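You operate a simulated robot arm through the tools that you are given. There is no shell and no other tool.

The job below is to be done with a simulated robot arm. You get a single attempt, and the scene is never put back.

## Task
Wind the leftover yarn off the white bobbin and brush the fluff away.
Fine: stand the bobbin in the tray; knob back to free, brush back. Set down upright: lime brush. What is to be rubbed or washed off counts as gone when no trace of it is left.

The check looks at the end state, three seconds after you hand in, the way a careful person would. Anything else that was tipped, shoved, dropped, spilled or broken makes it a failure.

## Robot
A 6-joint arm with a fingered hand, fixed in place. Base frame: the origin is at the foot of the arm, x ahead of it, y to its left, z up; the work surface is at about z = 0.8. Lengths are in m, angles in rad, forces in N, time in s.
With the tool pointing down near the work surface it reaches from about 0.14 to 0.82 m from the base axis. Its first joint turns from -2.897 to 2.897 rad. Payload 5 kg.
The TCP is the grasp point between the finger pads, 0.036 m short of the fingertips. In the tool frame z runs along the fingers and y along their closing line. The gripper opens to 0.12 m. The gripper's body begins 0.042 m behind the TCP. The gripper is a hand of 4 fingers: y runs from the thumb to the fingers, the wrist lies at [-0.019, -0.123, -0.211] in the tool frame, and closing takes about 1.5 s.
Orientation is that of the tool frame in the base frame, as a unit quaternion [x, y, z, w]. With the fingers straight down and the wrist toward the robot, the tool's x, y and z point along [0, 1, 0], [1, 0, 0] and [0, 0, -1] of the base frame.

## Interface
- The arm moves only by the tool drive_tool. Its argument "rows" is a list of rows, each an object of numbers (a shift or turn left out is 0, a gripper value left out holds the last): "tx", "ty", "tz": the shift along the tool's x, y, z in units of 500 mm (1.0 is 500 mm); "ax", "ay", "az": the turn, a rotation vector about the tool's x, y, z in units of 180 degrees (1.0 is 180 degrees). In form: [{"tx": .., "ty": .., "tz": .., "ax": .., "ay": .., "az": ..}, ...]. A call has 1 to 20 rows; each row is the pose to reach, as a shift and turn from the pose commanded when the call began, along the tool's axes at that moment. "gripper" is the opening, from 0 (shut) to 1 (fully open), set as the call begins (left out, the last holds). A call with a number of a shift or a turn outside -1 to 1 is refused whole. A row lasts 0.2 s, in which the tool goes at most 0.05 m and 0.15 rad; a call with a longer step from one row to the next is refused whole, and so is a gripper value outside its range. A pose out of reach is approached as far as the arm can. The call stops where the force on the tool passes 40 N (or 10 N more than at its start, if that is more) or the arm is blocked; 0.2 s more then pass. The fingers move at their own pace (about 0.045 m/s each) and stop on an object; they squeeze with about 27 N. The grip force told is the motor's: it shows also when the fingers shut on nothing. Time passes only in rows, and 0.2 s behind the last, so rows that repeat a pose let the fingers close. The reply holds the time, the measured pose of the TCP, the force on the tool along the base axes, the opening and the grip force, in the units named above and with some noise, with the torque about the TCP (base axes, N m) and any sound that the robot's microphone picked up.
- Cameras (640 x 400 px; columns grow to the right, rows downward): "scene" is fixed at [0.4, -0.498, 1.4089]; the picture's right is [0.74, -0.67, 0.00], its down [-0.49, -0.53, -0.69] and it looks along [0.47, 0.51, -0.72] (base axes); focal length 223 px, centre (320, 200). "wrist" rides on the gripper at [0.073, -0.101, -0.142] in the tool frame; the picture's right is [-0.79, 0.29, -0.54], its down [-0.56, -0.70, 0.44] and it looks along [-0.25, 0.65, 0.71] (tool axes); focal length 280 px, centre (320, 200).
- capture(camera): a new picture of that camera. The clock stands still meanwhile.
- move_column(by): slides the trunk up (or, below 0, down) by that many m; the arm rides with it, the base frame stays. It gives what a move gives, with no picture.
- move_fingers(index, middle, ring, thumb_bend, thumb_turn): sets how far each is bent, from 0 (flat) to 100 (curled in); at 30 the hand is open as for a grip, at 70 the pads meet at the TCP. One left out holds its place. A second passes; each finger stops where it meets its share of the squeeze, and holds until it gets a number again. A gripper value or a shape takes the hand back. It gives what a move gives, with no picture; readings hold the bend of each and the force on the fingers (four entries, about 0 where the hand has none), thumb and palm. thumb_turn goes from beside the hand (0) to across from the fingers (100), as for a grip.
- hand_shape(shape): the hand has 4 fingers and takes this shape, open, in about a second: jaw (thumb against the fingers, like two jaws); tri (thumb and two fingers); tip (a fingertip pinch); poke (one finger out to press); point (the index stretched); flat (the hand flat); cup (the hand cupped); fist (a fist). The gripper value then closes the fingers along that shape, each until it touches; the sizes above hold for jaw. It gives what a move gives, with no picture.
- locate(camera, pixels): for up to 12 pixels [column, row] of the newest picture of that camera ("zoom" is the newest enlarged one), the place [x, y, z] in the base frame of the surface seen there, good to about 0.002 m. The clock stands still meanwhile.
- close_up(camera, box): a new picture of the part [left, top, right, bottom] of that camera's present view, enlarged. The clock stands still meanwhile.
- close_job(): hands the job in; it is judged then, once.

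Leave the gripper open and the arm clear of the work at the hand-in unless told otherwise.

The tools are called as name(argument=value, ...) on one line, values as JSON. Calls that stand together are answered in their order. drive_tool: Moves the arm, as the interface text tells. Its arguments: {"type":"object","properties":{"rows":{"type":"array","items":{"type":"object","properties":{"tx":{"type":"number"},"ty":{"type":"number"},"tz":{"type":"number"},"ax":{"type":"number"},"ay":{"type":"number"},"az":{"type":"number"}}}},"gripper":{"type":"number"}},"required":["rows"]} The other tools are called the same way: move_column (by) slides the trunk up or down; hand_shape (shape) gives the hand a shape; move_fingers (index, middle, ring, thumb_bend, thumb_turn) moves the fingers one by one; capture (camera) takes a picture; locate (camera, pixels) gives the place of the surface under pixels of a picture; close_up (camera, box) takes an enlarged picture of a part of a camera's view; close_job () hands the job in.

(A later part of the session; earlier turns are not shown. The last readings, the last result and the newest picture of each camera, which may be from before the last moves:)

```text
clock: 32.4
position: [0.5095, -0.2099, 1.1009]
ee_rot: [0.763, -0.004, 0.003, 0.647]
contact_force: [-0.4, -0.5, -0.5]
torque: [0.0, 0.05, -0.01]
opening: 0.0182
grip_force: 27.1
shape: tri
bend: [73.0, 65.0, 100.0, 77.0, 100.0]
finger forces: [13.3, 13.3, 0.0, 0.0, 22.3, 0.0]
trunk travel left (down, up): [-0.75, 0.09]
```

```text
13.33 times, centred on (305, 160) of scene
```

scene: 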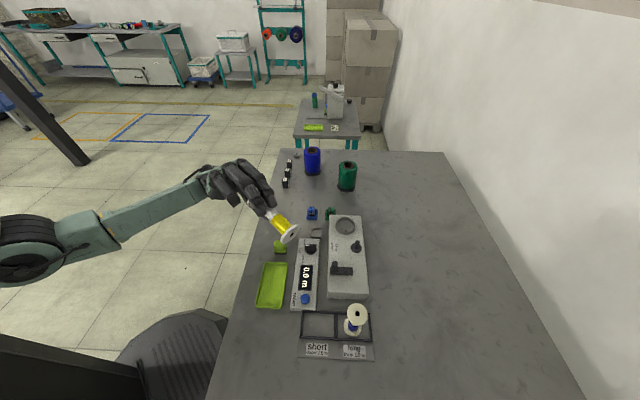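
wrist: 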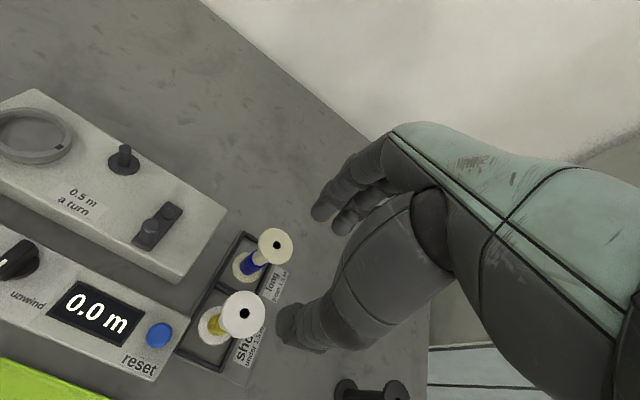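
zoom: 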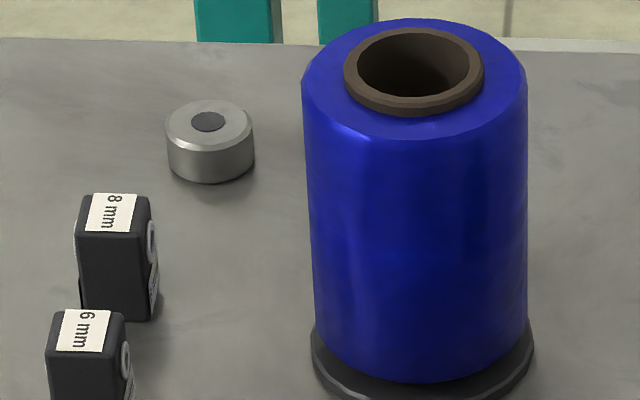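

The ring's inner width is about 53 mm; the bobbin foot is 44 mm, so it fits inside. The weight at the far corner has a hole matching the post. I'll get the ring's heights and centre.

close_up(camera="scene", box=[328, 212, 364, 238])

locate(camera="zoom", pixels=[[172, 175], [200, 120], [250, 85], [310, 76], [375, 88], [430, 130], [452, 190], [440, 240], [390, 285], [330, 303], [250, 290], [195, 250]])

locate(camera="zoom", pixels=[[310, 200], [260, 200], [360, 200], [310, 150], [310, 250], [350, 260], [500, 200], [110, 200], [350, 380], [240, 160], [380, 160], [315, 293]])

```text
15.38 times, centred on (346, 225) of scene
```

zoom: 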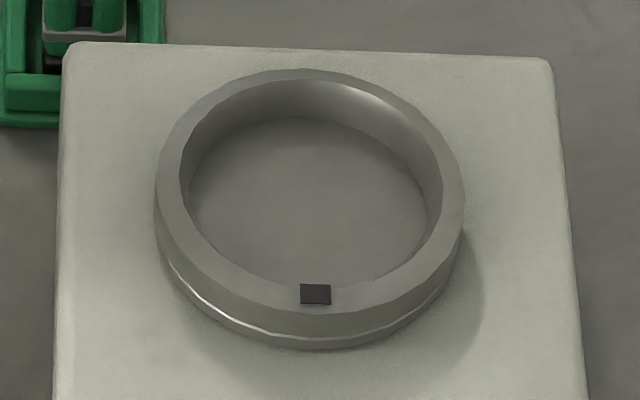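

```text
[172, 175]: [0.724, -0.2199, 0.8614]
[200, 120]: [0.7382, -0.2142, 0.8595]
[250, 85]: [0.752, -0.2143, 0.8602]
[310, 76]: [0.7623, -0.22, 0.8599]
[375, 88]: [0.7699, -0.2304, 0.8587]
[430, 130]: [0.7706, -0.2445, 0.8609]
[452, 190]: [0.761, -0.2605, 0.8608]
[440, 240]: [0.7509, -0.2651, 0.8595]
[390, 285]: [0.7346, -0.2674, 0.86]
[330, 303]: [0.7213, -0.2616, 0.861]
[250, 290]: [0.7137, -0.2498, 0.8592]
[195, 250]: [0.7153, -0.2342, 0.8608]
```

```text
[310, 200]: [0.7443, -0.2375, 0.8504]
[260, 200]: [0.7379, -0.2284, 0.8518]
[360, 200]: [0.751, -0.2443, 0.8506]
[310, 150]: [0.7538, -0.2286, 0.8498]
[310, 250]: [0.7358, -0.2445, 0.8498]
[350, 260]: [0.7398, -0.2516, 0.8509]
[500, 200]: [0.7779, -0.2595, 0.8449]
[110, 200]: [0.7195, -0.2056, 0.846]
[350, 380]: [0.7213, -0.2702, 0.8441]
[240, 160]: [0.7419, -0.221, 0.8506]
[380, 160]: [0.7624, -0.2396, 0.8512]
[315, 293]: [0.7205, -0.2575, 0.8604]
```

The ring is a cup: floor z 0.8505, rim z 0.860, centre about (0.7425, -0.2405) - a turning seat for the bobbin foot. I'll pitch the hand back down first.

drive_tool(rows=[{"ax": 0.044}, {"ax": 0.088}, {"ax": 0.132}, {"ax": 0.176}, {"ax": 0.22}, {"ax": 0.264}, {"ax": 0.308}, {"ax": 0.352}, {"ax": 0.396}, {"ax": 0.42}])

```text
clock: 34.6
position: [0.5089, -0.214, 1.0969]
ee_rot: [0.999, 0.001, 0.005, 0.043]
contact_force: [0.1, 0.4, -0.8]
torque: [0.03, 0.0, 0.03]
opening: 0.0182
grip_force: 26.8
shape: tri
bend: [73.0, 65.0, 100.0, 77.0, 100.0]
finger forces: [13.5, 13.4, 0.0, 0.0, 22.0, 0.1]
out of reach, approached as far as the arm can: row 10
trunk travel left (down, up): [-0.75, 0.09]
```

Now moving over the cup with the yaw brought back, foot about 85 mm above the cup.

drive_tool(rows=[{"tx": 0.0667, "ty": 0.0063, "tz": 0.01, "az": -0.0357}, {"tx": 0.1334, "ty": 0.0126, "tz": 0.02, "az": -0.0714}, {"tx": 0.2001, "ty": 0.0189, "tz": 0.03, "az": -0.1071}, {"tx": 0.2669, "ty": 0.0251, "tz": 0.04, "az": -0.1429}, {"tx": 0.3336, "ty": 0.0314, "tz": 0.06, "az": -0.1786}, {"tx": 0.4003, "ty": 0.0377, "tz": 0.08, "az": -0.2143}, {"tx": 0.467, "ty": 0.044, "tz": 0.1, "az": -0.25}, {"tx": 0.467, "ty": 0.044, "tz": 0.1, "az": -0.25}])

close_up(camera="scene", box=[320, 180, 380, 240])

close_up(camera="wrist", box=[225, 200, 345, 320])

```text
clock: 36.4
position: [0.743, -0.2392, 1.0531]
ee_rot: [0.923, 0.382, -0.014, 0.042]
contact_force: [-0.1, 0.0, -0.9]
torque: [0.02, -0.01, -0.03]
opening: 0.018
grip_force: 26.6
shape: tri
bend: [73.0, 65.0, 100.0, 77.0, 100.0]
finger forces: [13.7, 13.4, 0.1, 0.0, 22.0, 0.1]
trunk travel left (down, up): [-0.75, 0.09]
```

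```text
6.67 times, centred on (350, 210) of scene
```

zoom: 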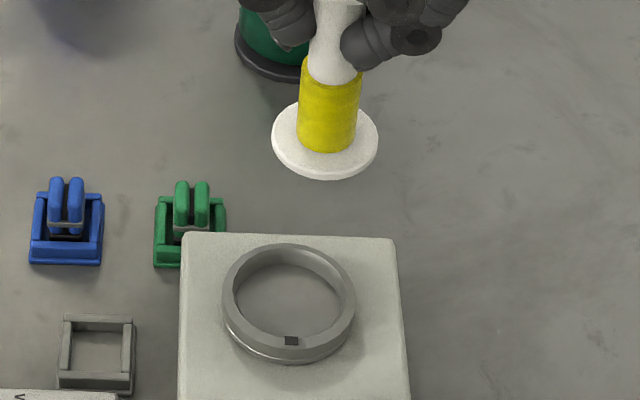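

```text
3.33 times, centred on (285, 260) of wrist
```

zoom: 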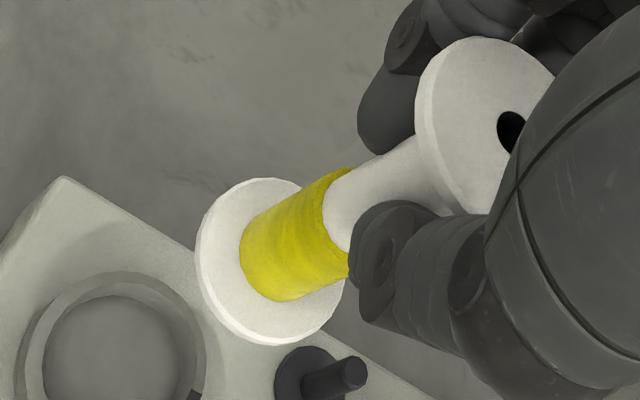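

Measuring foot centre here, several rim points from the wrist zoom.

locate(camera="zoom", pixels=[[203, 255], [206, 225], [222, 200], [245, 185], [275, 180], [210, 285], [225, 310], [250, 330], [285, 338], [318, 322], [335, 300], [300, 188]])

close_up(camera="scene", box=[320, 180, 380, 240])

locate(camera="zoom", pixels=[[275, 135], [278, 150], [290, 162], [305, 171], [325, 175], [345, 172], [362, 162], [373, 148], [376, 135], [280, 118], [290, 108], [368, 118]])

locate(camera="zoom", pixels=[[229, 290], [240, 265], [262, 250], [290, 246], [318, 251], [340, 268], [350, 295], [342, 325], [320, 338], [290, 345], [262, 340], [238, 320]])

```text
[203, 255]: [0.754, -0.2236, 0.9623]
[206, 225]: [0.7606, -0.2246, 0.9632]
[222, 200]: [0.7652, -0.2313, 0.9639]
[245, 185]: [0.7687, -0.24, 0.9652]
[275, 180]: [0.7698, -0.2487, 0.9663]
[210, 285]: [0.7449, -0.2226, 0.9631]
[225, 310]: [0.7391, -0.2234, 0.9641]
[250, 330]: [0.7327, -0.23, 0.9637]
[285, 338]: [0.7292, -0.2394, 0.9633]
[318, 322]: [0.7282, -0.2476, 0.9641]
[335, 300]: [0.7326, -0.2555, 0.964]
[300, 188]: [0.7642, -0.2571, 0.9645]
```

```text
6.67 times, centred on (350, 210) of scene
```

zoom: 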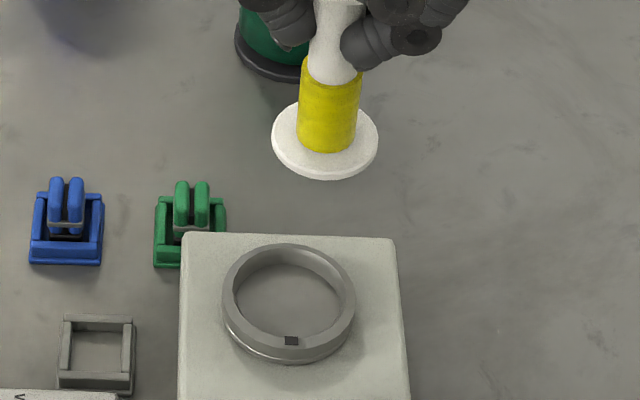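

```text
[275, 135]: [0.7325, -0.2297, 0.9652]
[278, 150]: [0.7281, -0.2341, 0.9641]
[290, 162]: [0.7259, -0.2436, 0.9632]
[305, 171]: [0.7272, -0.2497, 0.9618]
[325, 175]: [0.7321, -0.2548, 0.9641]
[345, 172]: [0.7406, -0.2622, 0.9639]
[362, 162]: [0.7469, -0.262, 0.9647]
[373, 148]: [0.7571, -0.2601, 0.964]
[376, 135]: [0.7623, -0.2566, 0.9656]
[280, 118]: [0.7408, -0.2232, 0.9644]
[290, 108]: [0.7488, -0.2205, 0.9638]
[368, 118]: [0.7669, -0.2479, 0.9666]
```

```text
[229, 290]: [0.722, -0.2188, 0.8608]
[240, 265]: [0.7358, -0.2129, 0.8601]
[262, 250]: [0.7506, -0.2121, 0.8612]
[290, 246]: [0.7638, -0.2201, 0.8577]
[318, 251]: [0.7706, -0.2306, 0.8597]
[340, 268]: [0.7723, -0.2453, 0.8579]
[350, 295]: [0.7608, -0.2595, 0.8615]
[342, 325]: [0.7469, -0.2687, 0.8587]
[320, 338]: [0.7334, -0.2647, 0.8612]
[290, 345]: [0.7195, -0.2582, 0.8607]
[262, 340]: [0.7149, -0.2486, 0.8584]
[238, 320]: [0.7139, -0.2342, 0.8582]
```

Foot centre (0.748, -0.243), cup centre (0.7425, -0.240). I'll shift and lower to just above the cup rim.

drive_tool(rows=[{"tx": -0.0037, "ty": -0.0119}, {"tx": -0.001, "ty": -0.0151, "tz": 0.0475}, {"tx": 0.0018, "ty": -0.0182, "tz": 0.095}, {"tx": 0.0046, "ty": -0.0214, "tz": 0.1425}, {"tx": 0.0073, "ty": -0.0246, "tz": 0.19}, {"tx": 0.0073, "ty": -0.0246, "tz": 0.19}])

close_up(camera="scene", box=[325, 195, 373, 240])

close_up(camera="wrist", box=[225, 200, 345, 320])

```text
clock: 37.8
position: [0.7394, -0.2377, 0.9556]
ee_rot: [0.923, 0.381, -0.012, 0.043]
contact_force: [0.4, -0.1, -1.2]
torque: [0.01, -0.01, 0.01]
opening: 0.0179
grip_force: 27.2
shape: tri
bend: [73.0, 65.0, 100.0, 77.0, 100.0]
finger forces: [13.7, 13.4, 0.0, 0.1, 21.9, 0.0]
trunk travel left (down, up): [-0.75, 0.09]
```

```text
8.89 times, centred on (349, 218) of scene
```

zoom: 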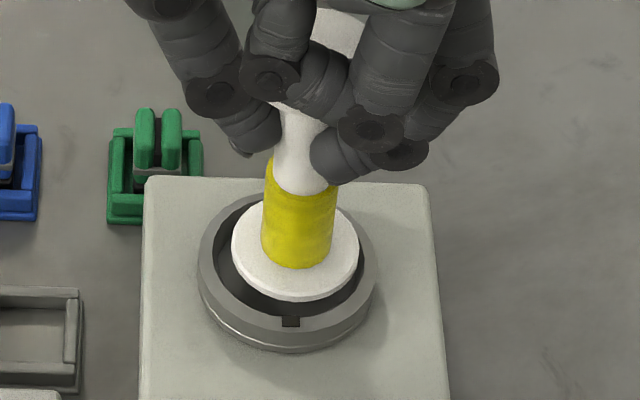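

```text
3.33 times, centred on (285, 260) of wrist
```

zoom: 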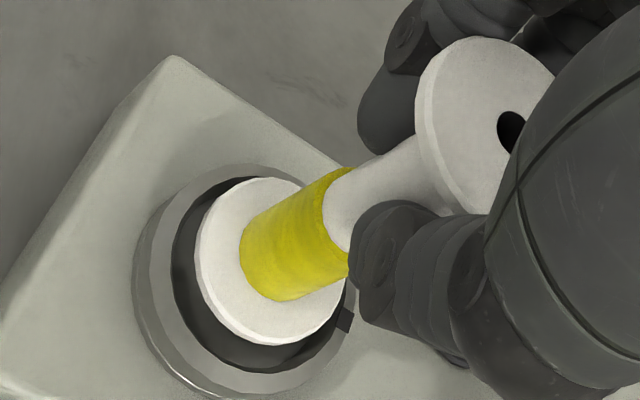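

The foot sits centred above the cup. Lowering the last 12 mm in small steps until it touches the floor.

drive_tool(rows=[{"tx": 0.0003, "ty": -0.0003, "tz": 0.005}, {"tx": 0.0006, "ty": -0.0007, "tz": 0.01}, {"tx": 0.0009, "ty": -0.001, "tz": 0.015}, {"tx": 0.0012, "ty": -0.0013, "tz": 0.02}, {"tx": 0.0013, "ty": -0.0015, "tz": 0.0225}])

close_up(camera="scene", box=[325, 195, 373, 240])

```text
clock: 39.0
position: [0.7388, -0.2361, 0.9442]
ee_rot: [0.923, 0.382, -0.013, 0.043]
contact_force: [0.3, 0.0, -0.4]
torque: [0.02, -0.02, 0.02]
opening: 0.0179
grip_force: 27.2
shape: tri
bend: [73.0, 65.0, 100.0, 77.0, 100.0]
finger forces: [13.7, 13.4, 0.0, 0.0, 21.9, 0.0]
trunk travel left (down, up): [-0.75, 0.09]
```

```text
8.89 times, centred on (349, 218) of scene
```

zoom: 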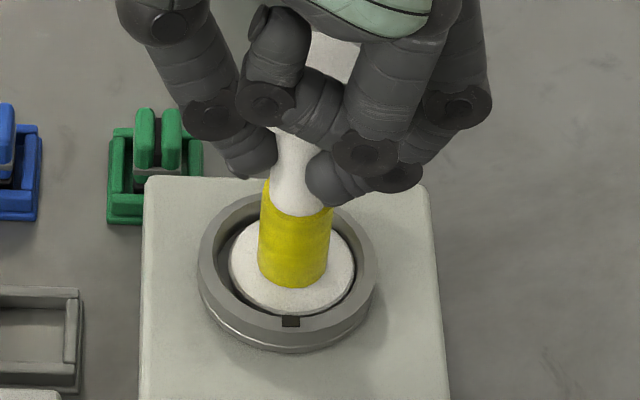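

drive_tool(rows=[{"tx": 0.0001, "ty": -0.0001, "tz": 0.002}, {"tx": 0.0002, "ty": -0.0003, "tz": 0.004}, {"tx": 0.0002, "ty": -0.0003, "tz": 0.004}])

```text
clock: 39.8
position: [0.7382, -0.236, 0.9427]
ee_rot: [0.923, 0.382, -0.012, 0.042]
contact_force: [0.7, -0.8, 5.4]
torque: [-0.03, 0.02, -0.04]
opening: 0.018
grip_force: 26.8
shape: tri
bend: [73.0, 72.0, 100.0, 77.0, 100.0]
finger forces: [14.5, 14.1, 0.0, 0.0, 22.2, 0.0]
trunk travel left (down, up): [-0.75, 0.09]
```

Touching the cup floor (5 N). Opening the fingers to 60 mm to release.

drive_tool(rows=[{}, {}, {}, {}, {}, {}], gripper=0.55)

close_up(camera="wrist", box=[200, 150, 420, 320])

close_up(camera="scene", box=[325, 195, 373, 240])

```text
clock: 41.2
position: [0.7381, -0.2374, 0.9431]
ee_rot: [0.923, 0.382, -0.012, 0.042]
contact_force: [0.1, 0.5, -0.3]
torque: [0.01, 0.0, -0.02]
opening: 0.0652
grip_force: 0.1
shape: tri
bend: [74.0, 43.0, 99.0, 68.0, 100.0]
finger forces: [0.0, 0.0, 0.0, 0.0, 0.0, 0.0]
trunk travel left (down, up): [-0.75, 0.09]
```

```text
2.35 times, centred on (310, 235) of wrist
```

zoom: 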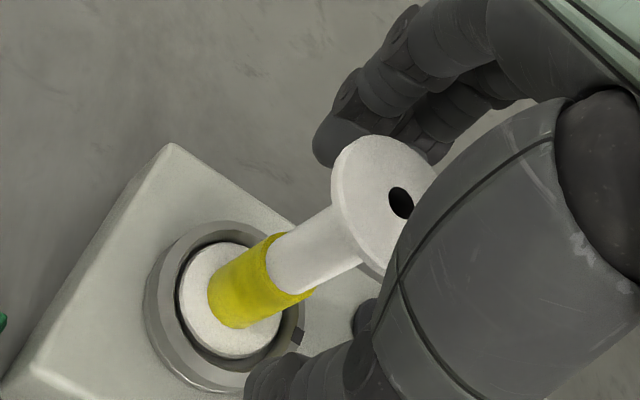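

```text
8.89 times, centred on (349, 218) of scene
```

zoom: 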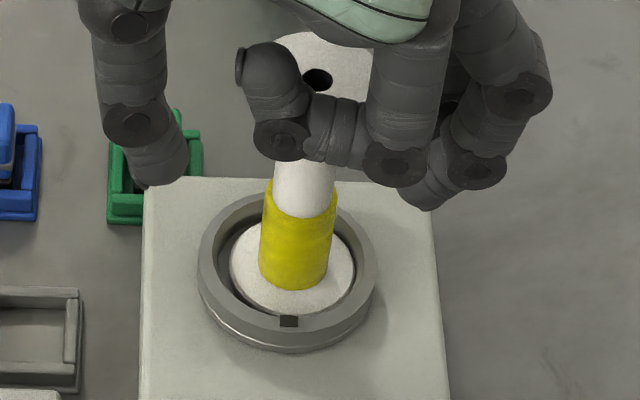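

Released cleanly; the bobbin stands in the cup. Raising straight up and removing the tool's small tilt.

drive_tool(rows=[{"tx": -0.0017, "ty": 0.002, "tz": -0.03}, {"tx": -0.0046, "ty": 0.0054, "tz": -0.08}, {"tx": -0.0093, "ty": 0.0107, "tz": -0.16}, {"tx": -0.0139, "ty": 0.0161, "tz": -0.24}, {"tx": -0.0139, "ty": 0.0161, "tz": -0.24, "ax": 0.0107, "ay": 0.0093}, {"tx": -0.0139, "ty": 0.0161, "tz": -0.24, "ax": 0.0213, "ay": 0.0185}])

capture(camera="scene")

close_up(camera="scene", box=[280, 220, 360, 300])

```text
clock: 42.6
position: [0.7392, -0.236, 1.0622]
ee_rot: [0.924, 0.381, 0.002, 0.0]
contact_force: [-0.7, -1.0, -0.1]
torque: [0.02, -0.02, 0.02]
opening: 0.0656
grip_force: 0.2
shape: tri
bend: [74.0, 43.0, 99.0, 68.0, 100.0]
finger forces: [0.0, 0.1, 0.0, 0.0, 0.0, 0.0]
trunk travel left (down, up): [-0.75, 0.09]
```

```text
taken
```

scene: 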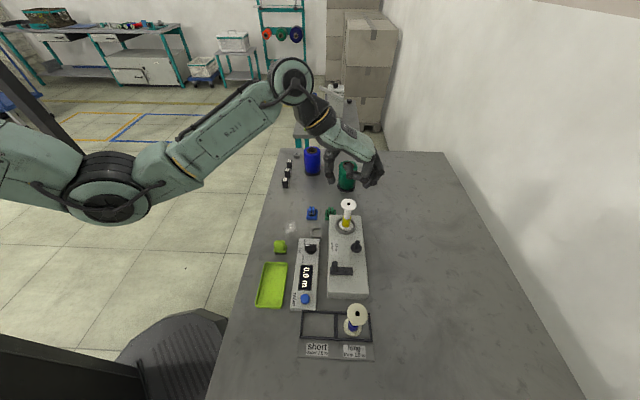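

```text
5.00 times, centred on (320, 260) of scene
```

zoom: 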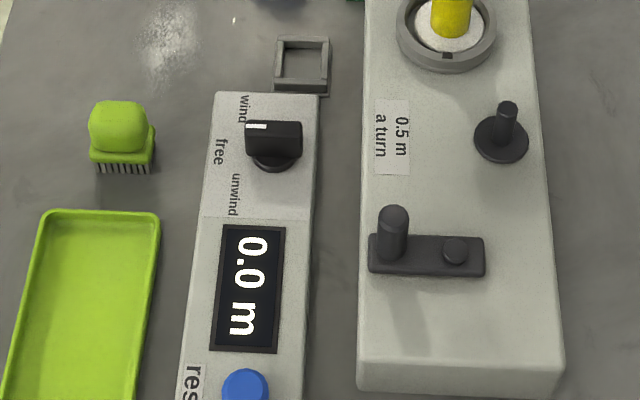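

The bobbin stands in the cup. Next the knob: its bar lies across (pointer to -v, "free"). I'll turn the hand 90° so the closing line runs along u and go above the knob for a look.

drive_tool(rows=[{"tx": -0.0122, "ty": -0.0171, "tz": 0.006, "az": -0.0417}, {"tx": -0.0243, "ty": -0.0342, "tz": 0.012, "az": -0.0833}, {"tx": -0.0365, "ty": -0.0513, "tz": 0.018, "az": -0.125}, {"tx": -0.0487, "ty": -0.0683, "tz": 0.024, "az": -0.1667}, {"tx": -0.0608, "ty": -0.0854, "tz": 0.03, "az": -0.2083}, {"tx": -0.073, "ty": -0.1025, "tz": 0.036, "az": -0.25}, {"tx": -0.0852, "ty": -0.1196, "tz": 0.042, "az": -0.2917}, {"tx": -0.0973, "ty": -0.1367, "tz": 0.048, "az": -0.3333}, {"tx": -0.1095, "ty": -0.1538, "tz": 0.054, "az": -0.375}, {"tx": -0.1217, "ty": -0.1708, "tz": 0.06, "az": -0.4167}, {"tx": -0.1338, "ty": -0.1879, "tz": 0.066, "az": -0.4583}, {"tx": -0.146, "ty": -0.205, "tz": 0.08, "az": -0.5}])

capture(camera="wrist")

capture(camera="scene")

```text
clock: 45.2
position: [0.6149, -0.2155, 1.0218]
ee_rot: [0.382, 0.924, 0.001, 0.002]
contact_force: [0.4, -0.2, 1.2]
torque: [-0.02, -0.02, 0.0]
opening: 0.0654
grip_force: 0.0
shape: tri
bend: [74.0, 43.0, 99.0, 68.0, 100.0]
finger forces: [0.1, 0.0, 0.0, 0.0, 0.0, 0.1]
trunk travel left (down, up): [-0.75, 0.09]
```

```text
taken
```

wrist: 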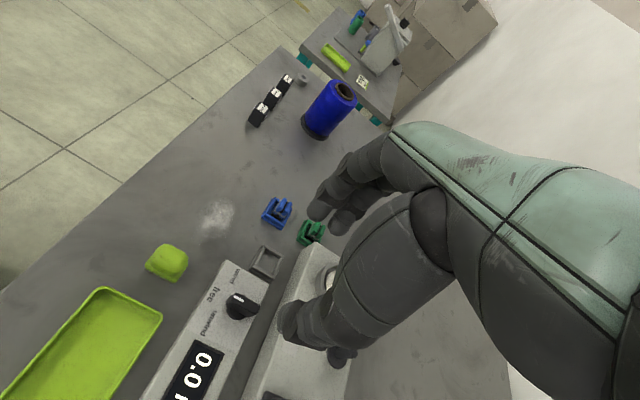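

```text
taken
```

scene: 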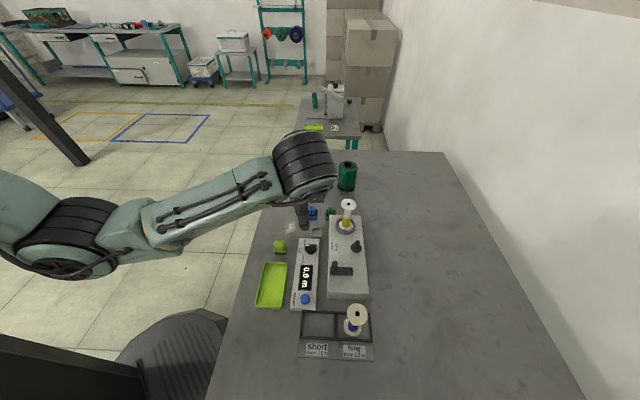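

I see the knob at (240,305) in the wrist view. Enlarging it and measuring.

close_up(camera="wrist", box=[190, 260, 270, 340])

close_up(camera="scene", box=[292, 232, 328, 262])

```text
5.00 times, centred on (230, 300) of wrist
```

zoom: 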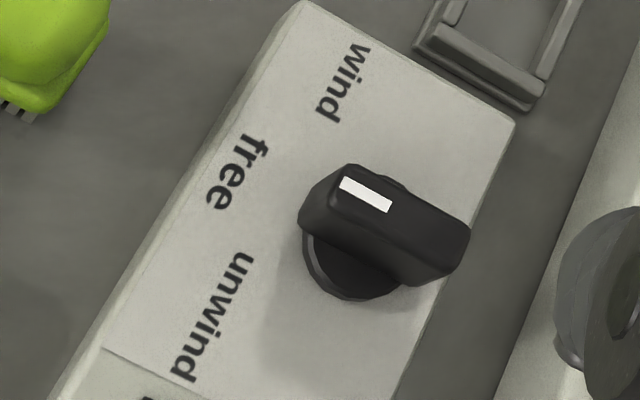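

```text
13.33 times, centred on (310, 247) of scene
```

zoom: 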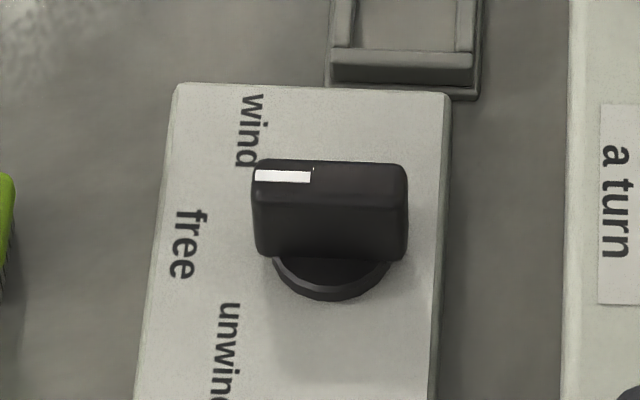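

locate(camera="zoom", pixels=[[258, 172], [400, 175], [330, 178], [258, 250], [402, 255], [330, 225], [275, 280], [385, 285], [335, 297], [250, 125], [185, 245], [228, 350]])

close_up(camera="wrist", box=[190, 260, 270, 340])

locate(camera="zoom", pixels=[[345, 175], [460, 220], [335, 205], [450, 255], [395, 215], [315, 195], [465, 235], [350, 295], [310, 260], [360, 200], [400, 240], [430, 275]])

```text
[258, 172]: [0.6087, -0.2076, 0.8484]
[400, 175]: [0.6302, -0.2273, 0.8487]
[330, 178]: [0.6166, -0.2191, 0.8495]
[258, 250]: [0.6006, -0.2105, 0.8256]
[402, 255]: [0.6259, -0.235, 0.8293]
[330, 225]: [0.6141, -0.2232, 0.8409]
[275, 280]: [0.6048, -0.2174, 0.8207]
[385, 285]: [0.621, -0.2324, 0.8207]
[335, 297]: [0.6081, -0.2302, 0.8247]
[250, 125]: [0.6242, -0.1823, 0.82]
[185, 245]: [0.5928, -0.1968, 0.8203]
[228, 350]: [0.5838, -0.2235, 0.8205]
```

```text
5.00 times, centred on (230, 300) of wrist
```

zoom: 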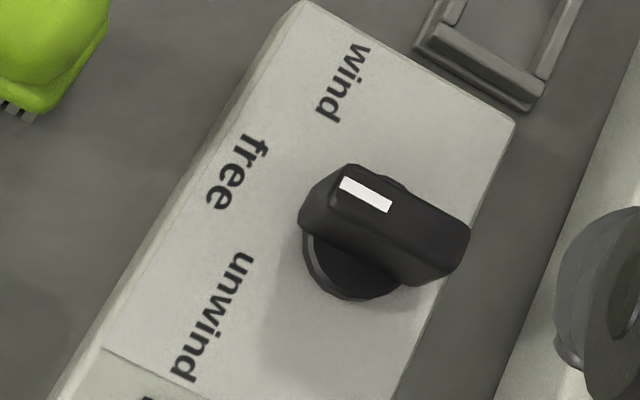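

```text
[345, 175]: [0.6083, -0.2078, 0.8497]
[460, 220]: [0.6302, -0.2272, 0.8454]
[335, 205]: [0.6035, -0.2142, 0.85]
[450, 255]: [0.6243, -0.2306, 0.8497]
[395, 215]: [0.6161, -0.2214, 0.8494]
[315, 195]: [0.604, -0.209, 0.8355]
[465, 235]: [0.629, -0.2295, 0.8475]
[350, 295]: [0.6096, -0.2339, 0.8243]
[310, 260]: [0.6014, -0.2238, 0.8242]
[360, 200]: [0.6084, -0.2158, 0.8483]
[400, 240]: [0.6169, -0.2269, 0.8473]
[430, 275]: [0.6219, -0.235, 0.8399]
```

Knob bar centre about (0.6165, -0.220), 30 mm long along v, 10 mm thick, top z 0.849, panel 0.8205. "unwind" is about 50° counter-clockwise (from above) of "free". I'll come down over it to z 0.90 first.

drive_tool(rows=[{"tx": -0.0086, "ty": -0.0041, "tz": 0.06}, {"tx": -0.0086, "ty": -0.0041, "tz": 0.14}, {"tx": -0.0086, "ty": -0.0041, "tz": 0.22}, {"tx": -0.0086, "ty": -0.0041, "tz": 0.2436}, {"tx": -0.0086, "ty": -0.0041, "tz": 0.2436}], gripper=0.4)

close_up(camera="wrist", box=[220, 170, 400, 330])

close_up(camera="scene", box=[280, 210, 350, 270])

```text
clock: 46.4
position: [0.6165, -0.2199, 0.8996]
ee_rot: [0.383, 0.924, 0.002, 0.002]
contact_force: [1.3, 0.1, -0.7]
torque: [0.01, 0.02, 0.02]
opening: 0.0484
grip_force: 0.0
shape: tri
bend: [74.0, 49.0, 99.0, 72.0, 100.0]
finger forces: [0.0, 0.0, 0.0, 0.1, 0.0, 0.1]
trunk travel left (down, up): [-0.75, 0.09]
```

```text
2.50 times, centred on (310, 250) of wrist
```

zoom: 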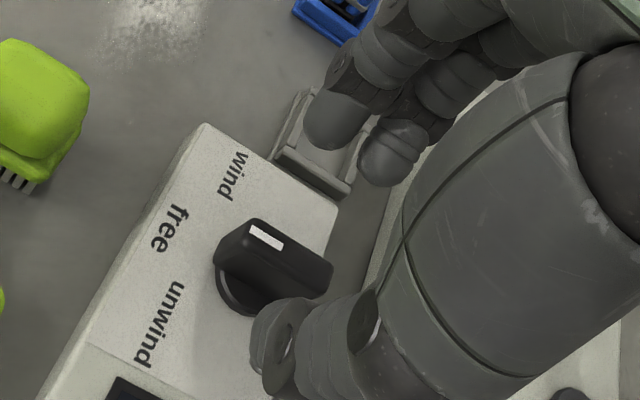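

```text
6.67 times, centred on (315, 240) of scene
```

zoom: 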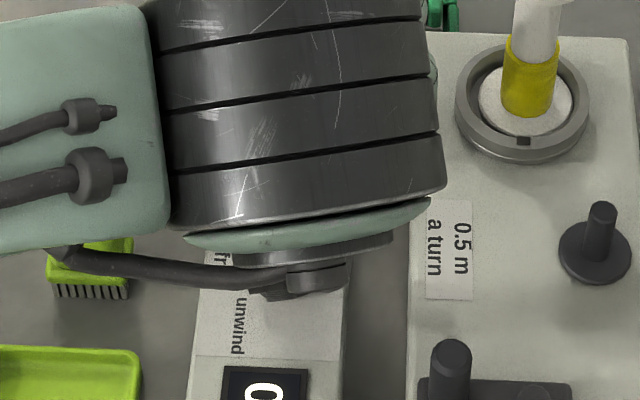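

Fingers straddle the knob bar. Lowering the last 37 mm in small steps with force watch.

drive_tool(rows=[{"tz": 0.02}, {"tz": 0.04}, {"tz": 0.055}, {"tz": 0.066}, {"tz": 0.073}])

close_up(camera="wrist", box=[250, 170, 410, 310])

```text
clock: 47.6
position: [0.615, -0.2197, 0.8642]
ee_rot: [0.382, 0.924, 0.001, 0.003]
contact_force: [-0.1, -0.1, -0.5]
torque: [0.01, 0.05, 0.01]
opening: 0.0487
grip_force: 0.1
shape: tri
bend: [74.0, 49.0, 99.0, 72.0, 100.0]
finger forces: [0.1, 0.1, 0.0, 0.0, 0.1, 0.0]
trunk travel left (down, up): [-0.75, 0.09]
```

```text
2.86 times, centred on (330, 240) of wrist
```

zoom: 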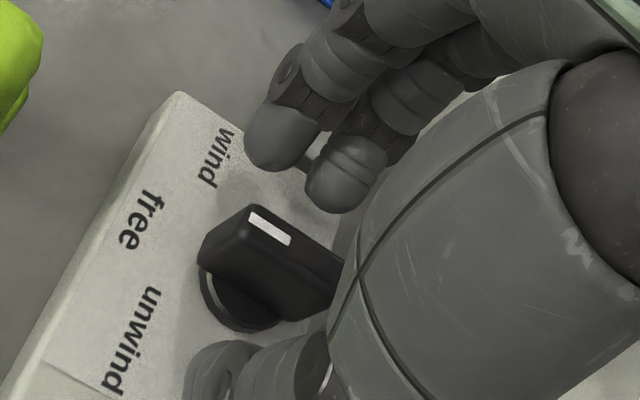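

The bar is between thumb and index/middle. Closing on it.

drive_tool(rows=[{}, {}, {}, {}, {}, {}], gripper=0.0)

close_up(camera="wrist", box=[250, 170, 410, 310])

```text
clock: 49.0
position: [0.6166, -0.2205, 0.865]
ee_rot: [0.383, 0.924, 0.001, 0.001]
contact_force: [-0.7, 0.5, -2.6]
torque: [0.03, -0.01, 0.01]
opening: 0.0066
grip_force: 27.3
shape: tri
bend: [71.0, 67.0, 100.0, 72.0, 100.0]
finger forces: [12.0, 11.4, 0.1, 0.1, 24.0, 0.0]
trunk travel left (down, up): [-0.75, 0.09]
```

```text
2.86 times, centred on (330, 240) of wrist
```

zoom: 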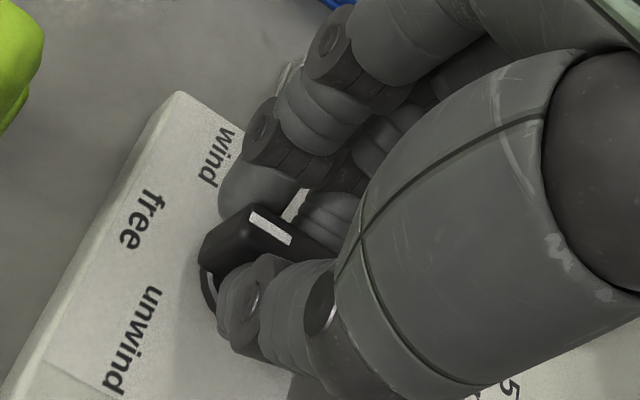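

Gripped (index 12, middle 11, thumb 24 N). Turning counter-clockwise seen from above, 45° first.

drive_tool(rows=[{"az": -0.03}, {"az": -0.06}, {"az": -0.09}, {"az": -0.12}, {"az": -0.15}, {"az": -0.18}, {"az": -0.21}, {"az": -0.25}])

close_up(camera="wrist", box=[250, 170, 410, 310])

close_up(camera="scene", box=[280, 220, 360, 300])

```text
clock: 50.8
position: [0.608, -0.2161, 0.8682]
ee_rot: [0.0, 1.0, 0.001, 0.001]
contact_force: [15.0, -11.7, -20.8]
torque: [-0.15, -0.29, -0.02]
opening: 0.0047
grip_force: 26.7
shape: tri
bend: [72.0, 71.0, 100.0, 69.0, 100.0]
finger forces: [6.7, 7.3, 0.0, 0.1, 26.8, 0.0]
out of reach, approached as far as the arm can: row 8
trunk travel left (down, up): [-0.75, 0.09]
```

```text
2.86 times, centred on (330, 240) of wrist
```

zoom: 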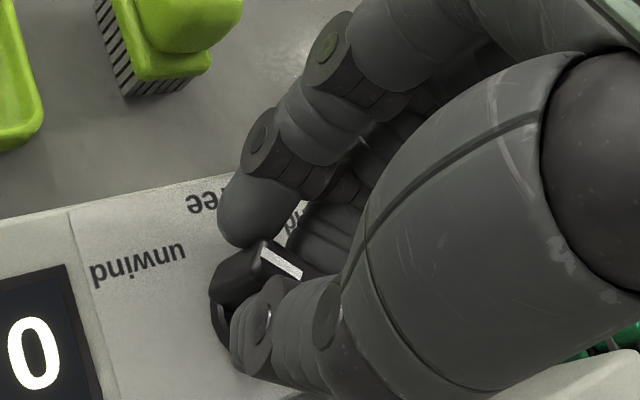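

```text
5.00 times, centred on (320, 260) of scene
```

zoom: 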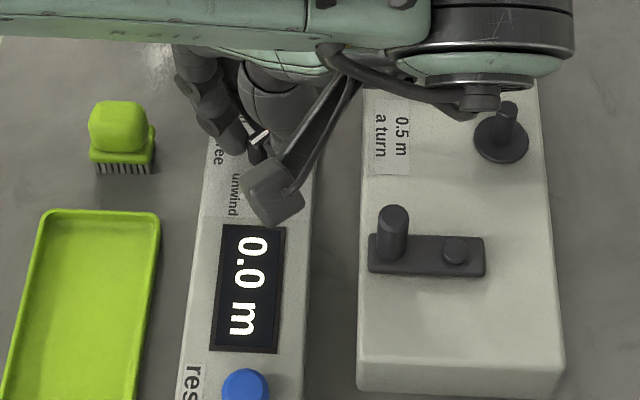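

The hand turned 45° and the knob came along, though the arm reached its limit and pulls with ~28 N. I'll open the fingers now to let go.

drive_tool(rows=[{}, {}, {}, {}, {}], gripper=0.4)

close_up(camera="wrist", box=[220, 170, 400, 330])

```text
clock: 52.0
position: [0.6035, -0.2158, 0.8707]
ee_rot: [0.0, 1.0, 0.0, 0.0]
contact_force: [-0.2, 0.2, 0.2]
torque: [-0.01, -0.01, 0.02]
opening: 0.0473
grip_force: 0.0
shape: tri
bend: [74.0, 49.0, 99.0, 73.0, 100.0]
finger forces: [0.1, 0.0, 0.1, 0.0, 0.1, 0.0]
trunk travel left (down, up): [-0.75, 0.09]
```

```text
2.50 times, centred on (310, 250) of wrist
```

zoom: 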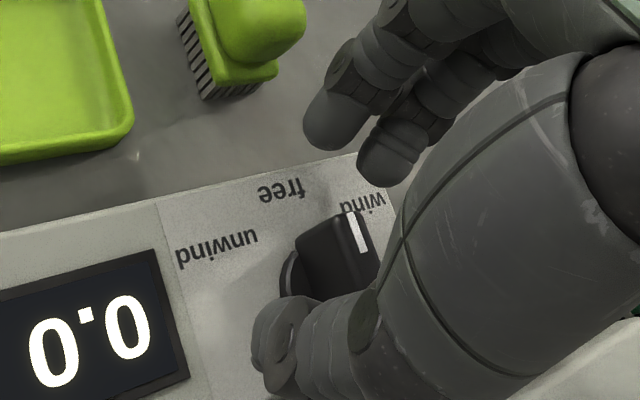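

The bar seems to have turned differently than I expected. I'll raise the hand and look from the scene camera.

drive_tool(rows=[{"tz": -0.06}, {"tz": -0.14}, {"tz": -0.22}, {"tz": -0.22, "tx": 0.08}, {"tz": -0.22, "tx": 0.16}, {"tz": -0.22, "tx": 0.22}])

capture(camera="scene")

close_up(camera="scene", box=[292, 232, 328, 262])

```text
clock: 53.4
position: [0.5392, -0.2165, 0.9288]
ee_rot: [0.001, 1.0, 0.0, 0.002]
contact_force: [-0.5, -0.2, 0.9]
torque: [-0.03, -0.05, 0.03]
opening: 0.0476
grip_force: 0.1
shape: tri
bend: [74.0, 49.0, 99.0, 73.0, 100.0]
finger forces: [0.0, 0.0, 0.0, 0.1, 0.0, 0.1]
out of reach, approached as far as the arm can: row 4, 5, 6
trunk travel left (down, up): [-0.75, 0.09]
```

```text
taken
```

scene: 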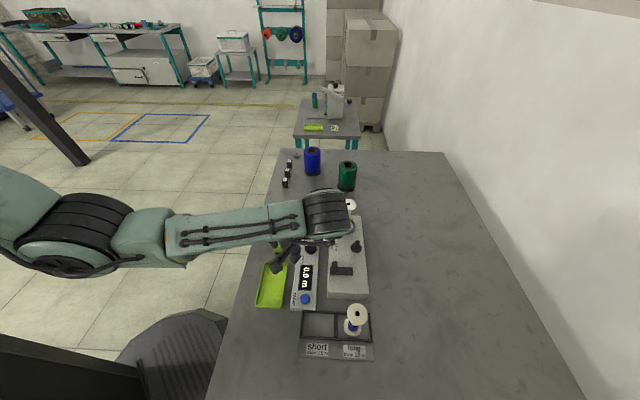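

```text
13.33 times, centred on (310, 247) of scene
```

zoom: 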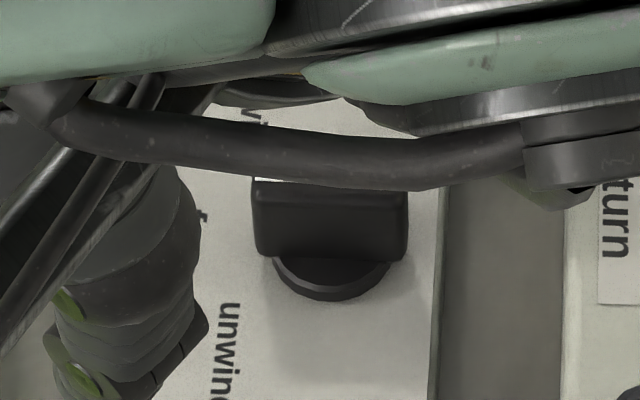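

The knob still reads "free": it springs back unless turned far enough, and the arm hit its limit at this yaw. I'll unwind the wrist back to yaw -45° while rising, and then push the knob's pointer end with one finger instead.

drive_tool(rows=[{"az": 0.047, "tz": -0.01}, {"az": 0.094, "tz": -0.03}, {"az": 0.141, "tz": -0.05, "tx": -0.01}, {"az": 0.188, "tz": -0.08, "tx": -0.02}, {"az": 0.235, "tz": -0.1, "tx": -0.03}, {"az": 0.282, "tz": -0.12, "tx": -0.04}, {"az": 0.329, "tz": -0.14, "tx": -0.05}, {"az": 0.376, "tz": -0.16, "tx": -0.06}, {"az": 0.423, "tz": -0.18, "tx": -0.07}, {"az": 0.47, "tz": -0.2, "tx": -0.08}, {"az": 0.517, "tz": -0.2, "tx": -0.09}, {"az": 0.564, "tz": -0.2, "tx": -0.1}, {"az": 0.611, "tz": -0.2, "tx": -0.1}, {"az": 0.658, "tz": -0.2, "tx": -0.1}, {"az": 0.705, "tz": -0.2, "tx": -0.1}, {"az": 0.75, "tz": -0.2, "tx": -0.1}])

hand_shape(shape="poke")

capture(camera="wrist")

capture(camera="scene")

```text
clock: 56.8
position: [0.59, -0.218, 1.0255]
ee_rot: [0.925, 0.381, 0.002, 0.0]
contact_force: [0.4, 0.4, 0.4]
torque: [-0.04, -0.01, 0.0]
opening: 0.0477
grip_force: 0.1
shape: tri
bend: [74.0, 49.0, 99.0, 73.0, 100.0]
finger forces: [0.0, 0.0, 0.1, 0.1, 0.1, 0.0]
trunk travel left (down, up): [-0.75, 0.09]
```

```text
clock: 57.7
position: [0.5902, -0.2174, 1.0262]
ee_rot: [0.924, 0.383, 0.002, 0.0]
contact_force: [-0.1, 0.2, 0.5]
torque: [-0.01, 0.06, -0.02]
opening: 0.0
grip_force: 0.0
shape: poke
bend: [70.0, 70.0, 99.0, 100.0, 100.0]
finger forces: [0.0, 0.0, 0.1, 0.1, 0.2, 0.1]
trunk travel left (down, up): [-0.75, 0.09]
```

```text
taken
```

wrist: 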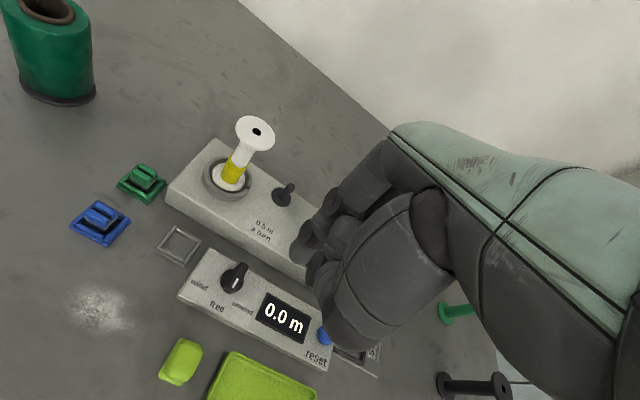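

```text
taken
```

scene: 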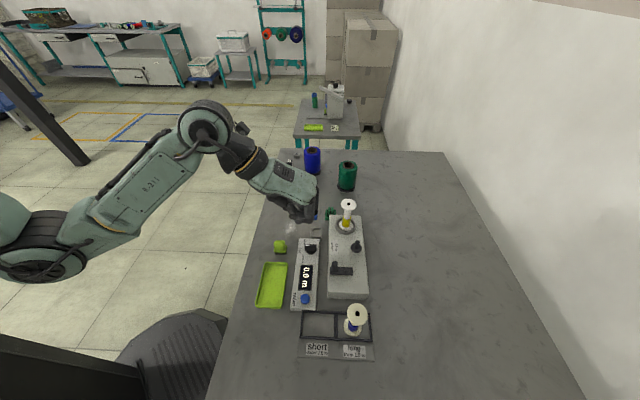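

close_up(camera="wrist", box=[270, 150, 430, 330])

locate(camera="zoom", pixels=[[225, 235], [235, 215], [250, 190], [270, 250], [280, 280], [260, 300], [300, 200], [245, 240]])

close_up(camera="scene", box=[270, 170, 340, 230])

locate(camera="zoom", pixels=[[455, 330], [440, 310], [420, 300], [470, 300], [400, 280], [450, 280], [490, 270], [380, 250]])

```text
2.22 times, centred on (350, 240) of wrist
```

zoom: 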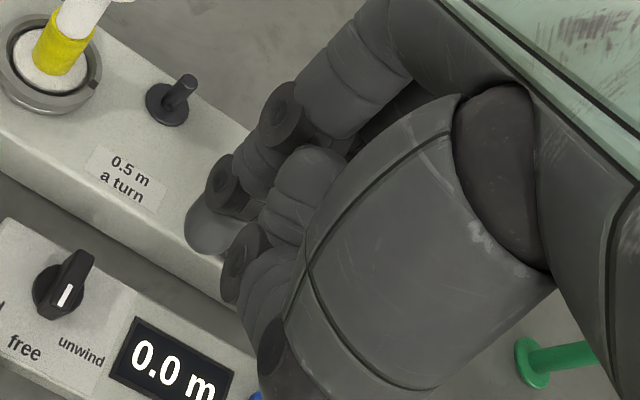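

```text
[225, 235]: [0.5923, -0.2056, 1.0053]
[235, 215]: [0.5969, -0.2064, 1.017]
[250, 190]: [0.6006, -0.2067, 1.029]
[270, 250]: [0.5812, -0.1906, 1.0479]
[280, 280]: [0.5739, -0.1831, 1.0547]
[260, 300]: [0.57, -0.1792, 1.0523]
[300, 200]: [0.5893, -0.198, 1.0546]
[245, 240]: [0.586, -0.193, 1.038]
```

```text
6.67 times, centred on (305, 200) of scene
```

zoom: 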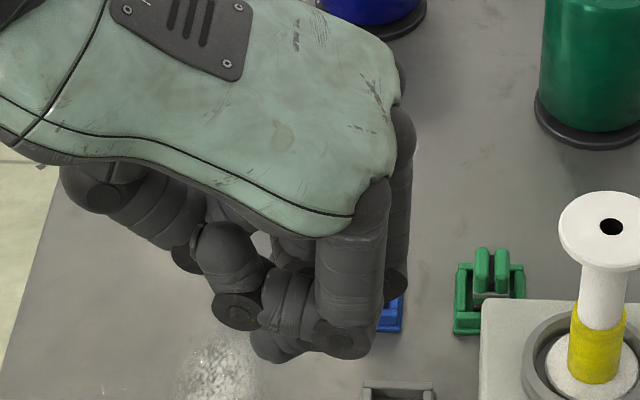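

```text
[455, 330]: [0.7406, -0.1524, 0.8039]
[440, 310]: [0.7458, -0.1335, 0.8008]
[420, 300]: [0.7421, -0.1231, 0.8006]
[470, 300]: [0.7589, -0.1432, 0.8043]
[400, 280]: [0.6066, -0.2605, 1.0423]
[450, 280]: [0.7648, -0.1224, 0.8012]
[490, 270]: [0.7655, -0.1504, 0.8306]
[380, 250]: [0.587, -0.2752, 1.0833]
```

In "poke", index and middle tips stand just under the TCP. I'll place them on the +u side of the knob's pointer end, coming down to z 0.90 first.

drive_tool(rows=[{"tx": 0.0528, "ty": 0.0074}, {"tx": 0.1056, "ty": 0.0148, "tz": 0.05}, {"tx": 0.1056, "ty": 0.0148, "tz": 0.14}, {"tx": 0.1056, "ty": 0.0148, "tz": 0.22}, {"tx": 0.1056, "ty": 0.0148, "tz": 0.2524}, {"tx": 0.1056, "ty": 0.0148, "tz": 0.2524}])

close_up(camera="wrist", box=[240, 170, 400, 320])

close_up(camera="scene", box=[285, 205, 345, 265])

```text
clock: 59.1
position: [0.6353, -0.1846, 0.8998]
ee_rot: [0.924, 0.382, 0.002, 0.0]
contact_force: [-0.4, -0.8, 0.9]
torque: [0.01, 0.03, 0.02]
opening: 0.0001
grip_force: 0.1
shape: poke
bend: [70.0, 70.0, 99.0, 100.0, 100.0]
finger forces: [0.0, 0.1, 0.0, 0.1, 0.0, 0.0]
trunk travel left (down, up): [-0.75, 0.09]
```

```text
2.67 times, centred on (320, 245) of wrist
```

zoom: 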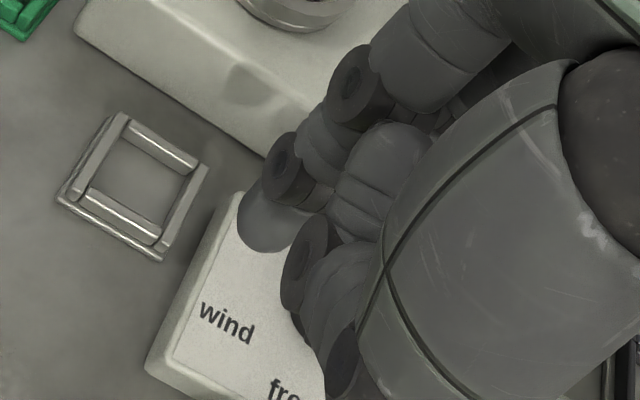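

```text
6.67 times, centred on (315, 235) of scene
```

zoom: 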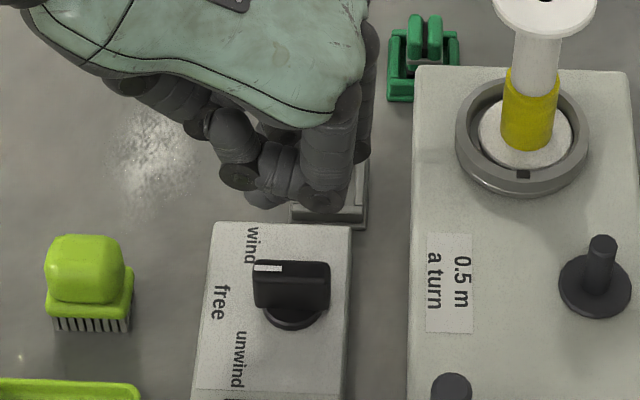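

The scene view shows the tips behind the knob. Lowering 37 mm to knob-bar height.

drive_tool(rows=[{"tz": 0.025}, {"tz": 0.045}, {"tz": 0.06}, {"tz": 0.072}])

close_up(camera="scene", box=[290, 220, 335, 262])

```text
clock: 60.1
position: [0.635, -0.1846, 0.864]
ee_rot: [0.924, 0.382, 0.001, -0.001]
contact_force: [-0.3, -0.5, -0.5]
torque: [-0.02, 0.04, 0.01]
opening: 0.0001
grip_force: 0.1
shape: poke
bend: [70.0, 70.0, 99.0, 100.0, 100.0]
finger forces: [0.0, 0.1, 0.1, 0.0, 0.0, 0.0]
trunk travel left (down, up): [-0.75, 0.09]
```

```text
9.52 times, centred on (312, 241) of scene
```

zoom: 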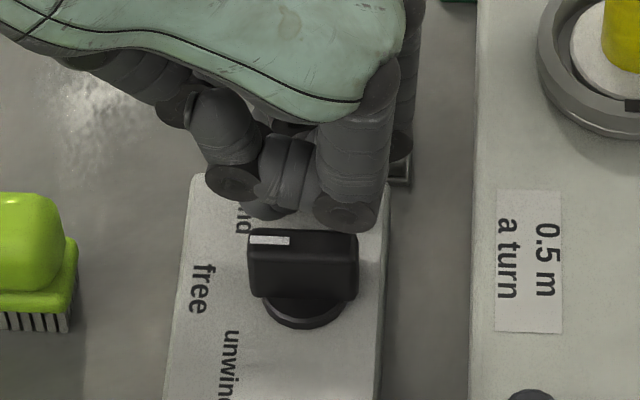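

The tip sits behind the left (pointer) half of the bar. Pushing toward -u by 23 mm in small steps.

drive_tool(rows=[{"tx": -0.008}, {"tx": -0.016}, {"tx": -0.022}, {"tx": -0.028}, {"tx": -0.034}, {"tx": -0.04}, {"tx": -0.046}])

close_up(camera="scene", box=[290, 220, 335, 262])

close_up(camera="wrist", box=[240, 190, 400, 340])

```text
clock: 61.8
position: [0.6221, -0.1949, 0.8658]
ee_rot: [0.923, 0.385, 0.009, -0.002]
contact_force: [19.5, 29.9, -4.7]
torque: [0.71, -0.4, 0.35]
opening: 0.0
grip_force: 0.1
shape: poke
bend: [70.0, 70.0, 99.0, 100.0, 100.0]
finger forces: [0.0, 35.0, 0.0, 0.0, 0.1, 0.0]
trunk travel left (down, up): [-0.75, 0.09]
stopped in row 7: the force on the tool passed its limit at 41 N (the readings are from after the stop); the commanded pose is now the measured one
```

```text
9.52 times, centred on (312, 241) of scene
```

zoom: 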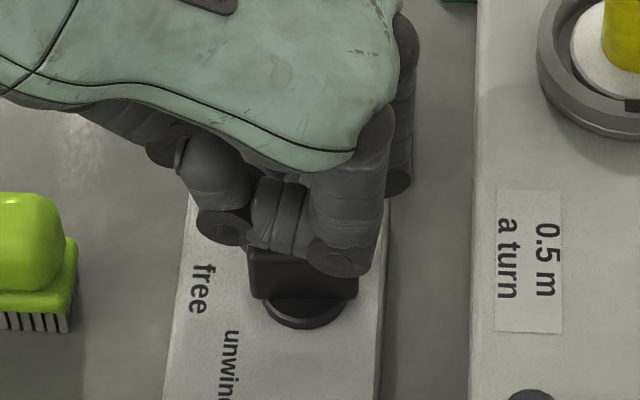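

```text
2.67 times, centred on (320, 265) of wrist
```

zoom: 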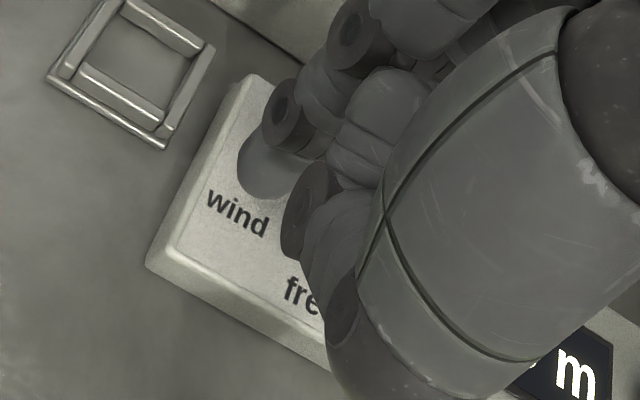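

The push landed only ~4 mm from the pivot (41 N, no turn). I'll back off, shift 10 mm further toward the pointer end (-v), and push again.

drive_tool(rows=[{"tx": 0.016}, {"tx": 0.016, "ty": -0.011}, {"tx": 0.016, "ty": -0.022}, {"tx": 0.004, "ty": -0.022}, {"tx": -0.006, "ty": -0.022}, {"tx": -0.014, "ty": -0.022}, {"tx": -0.022, "ty": -0.022}, {"tx": -0.028, "ty": -0.022}])

close_up(camera="scene", box=[290, 220, 335, 262])

```text
clock: 63.6
position: [0.596, -0.204, 0.8638]
ee_rot: [0.924, 0.381, 0.004, -0.001]
contact_force: [-13.1, 0.7, 6.7]
torque: [-0.09, 0.2, -0.18]
opening: 0.0
grip_force: 0.0
shape: poke
bend: [70.0, 70.0, 99.0, 100.0, 100.0]
finger forces: [0.0, 15.7, 0.0, 0.1, 0.1, 0.1]
trunk travel left (down, up): [-0.75, 0.09]
```

```text
9.52 times, centred on (312, 241) of scene
```

zoom: 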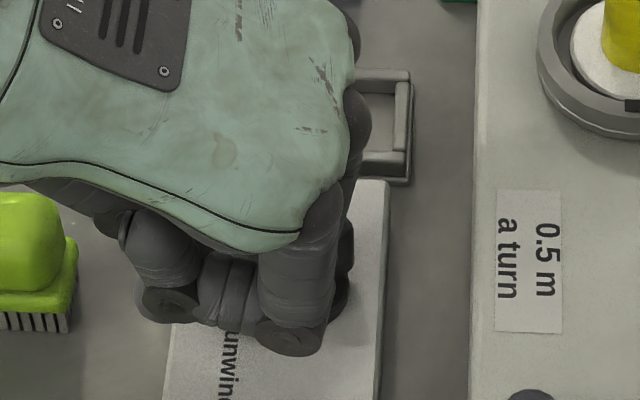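

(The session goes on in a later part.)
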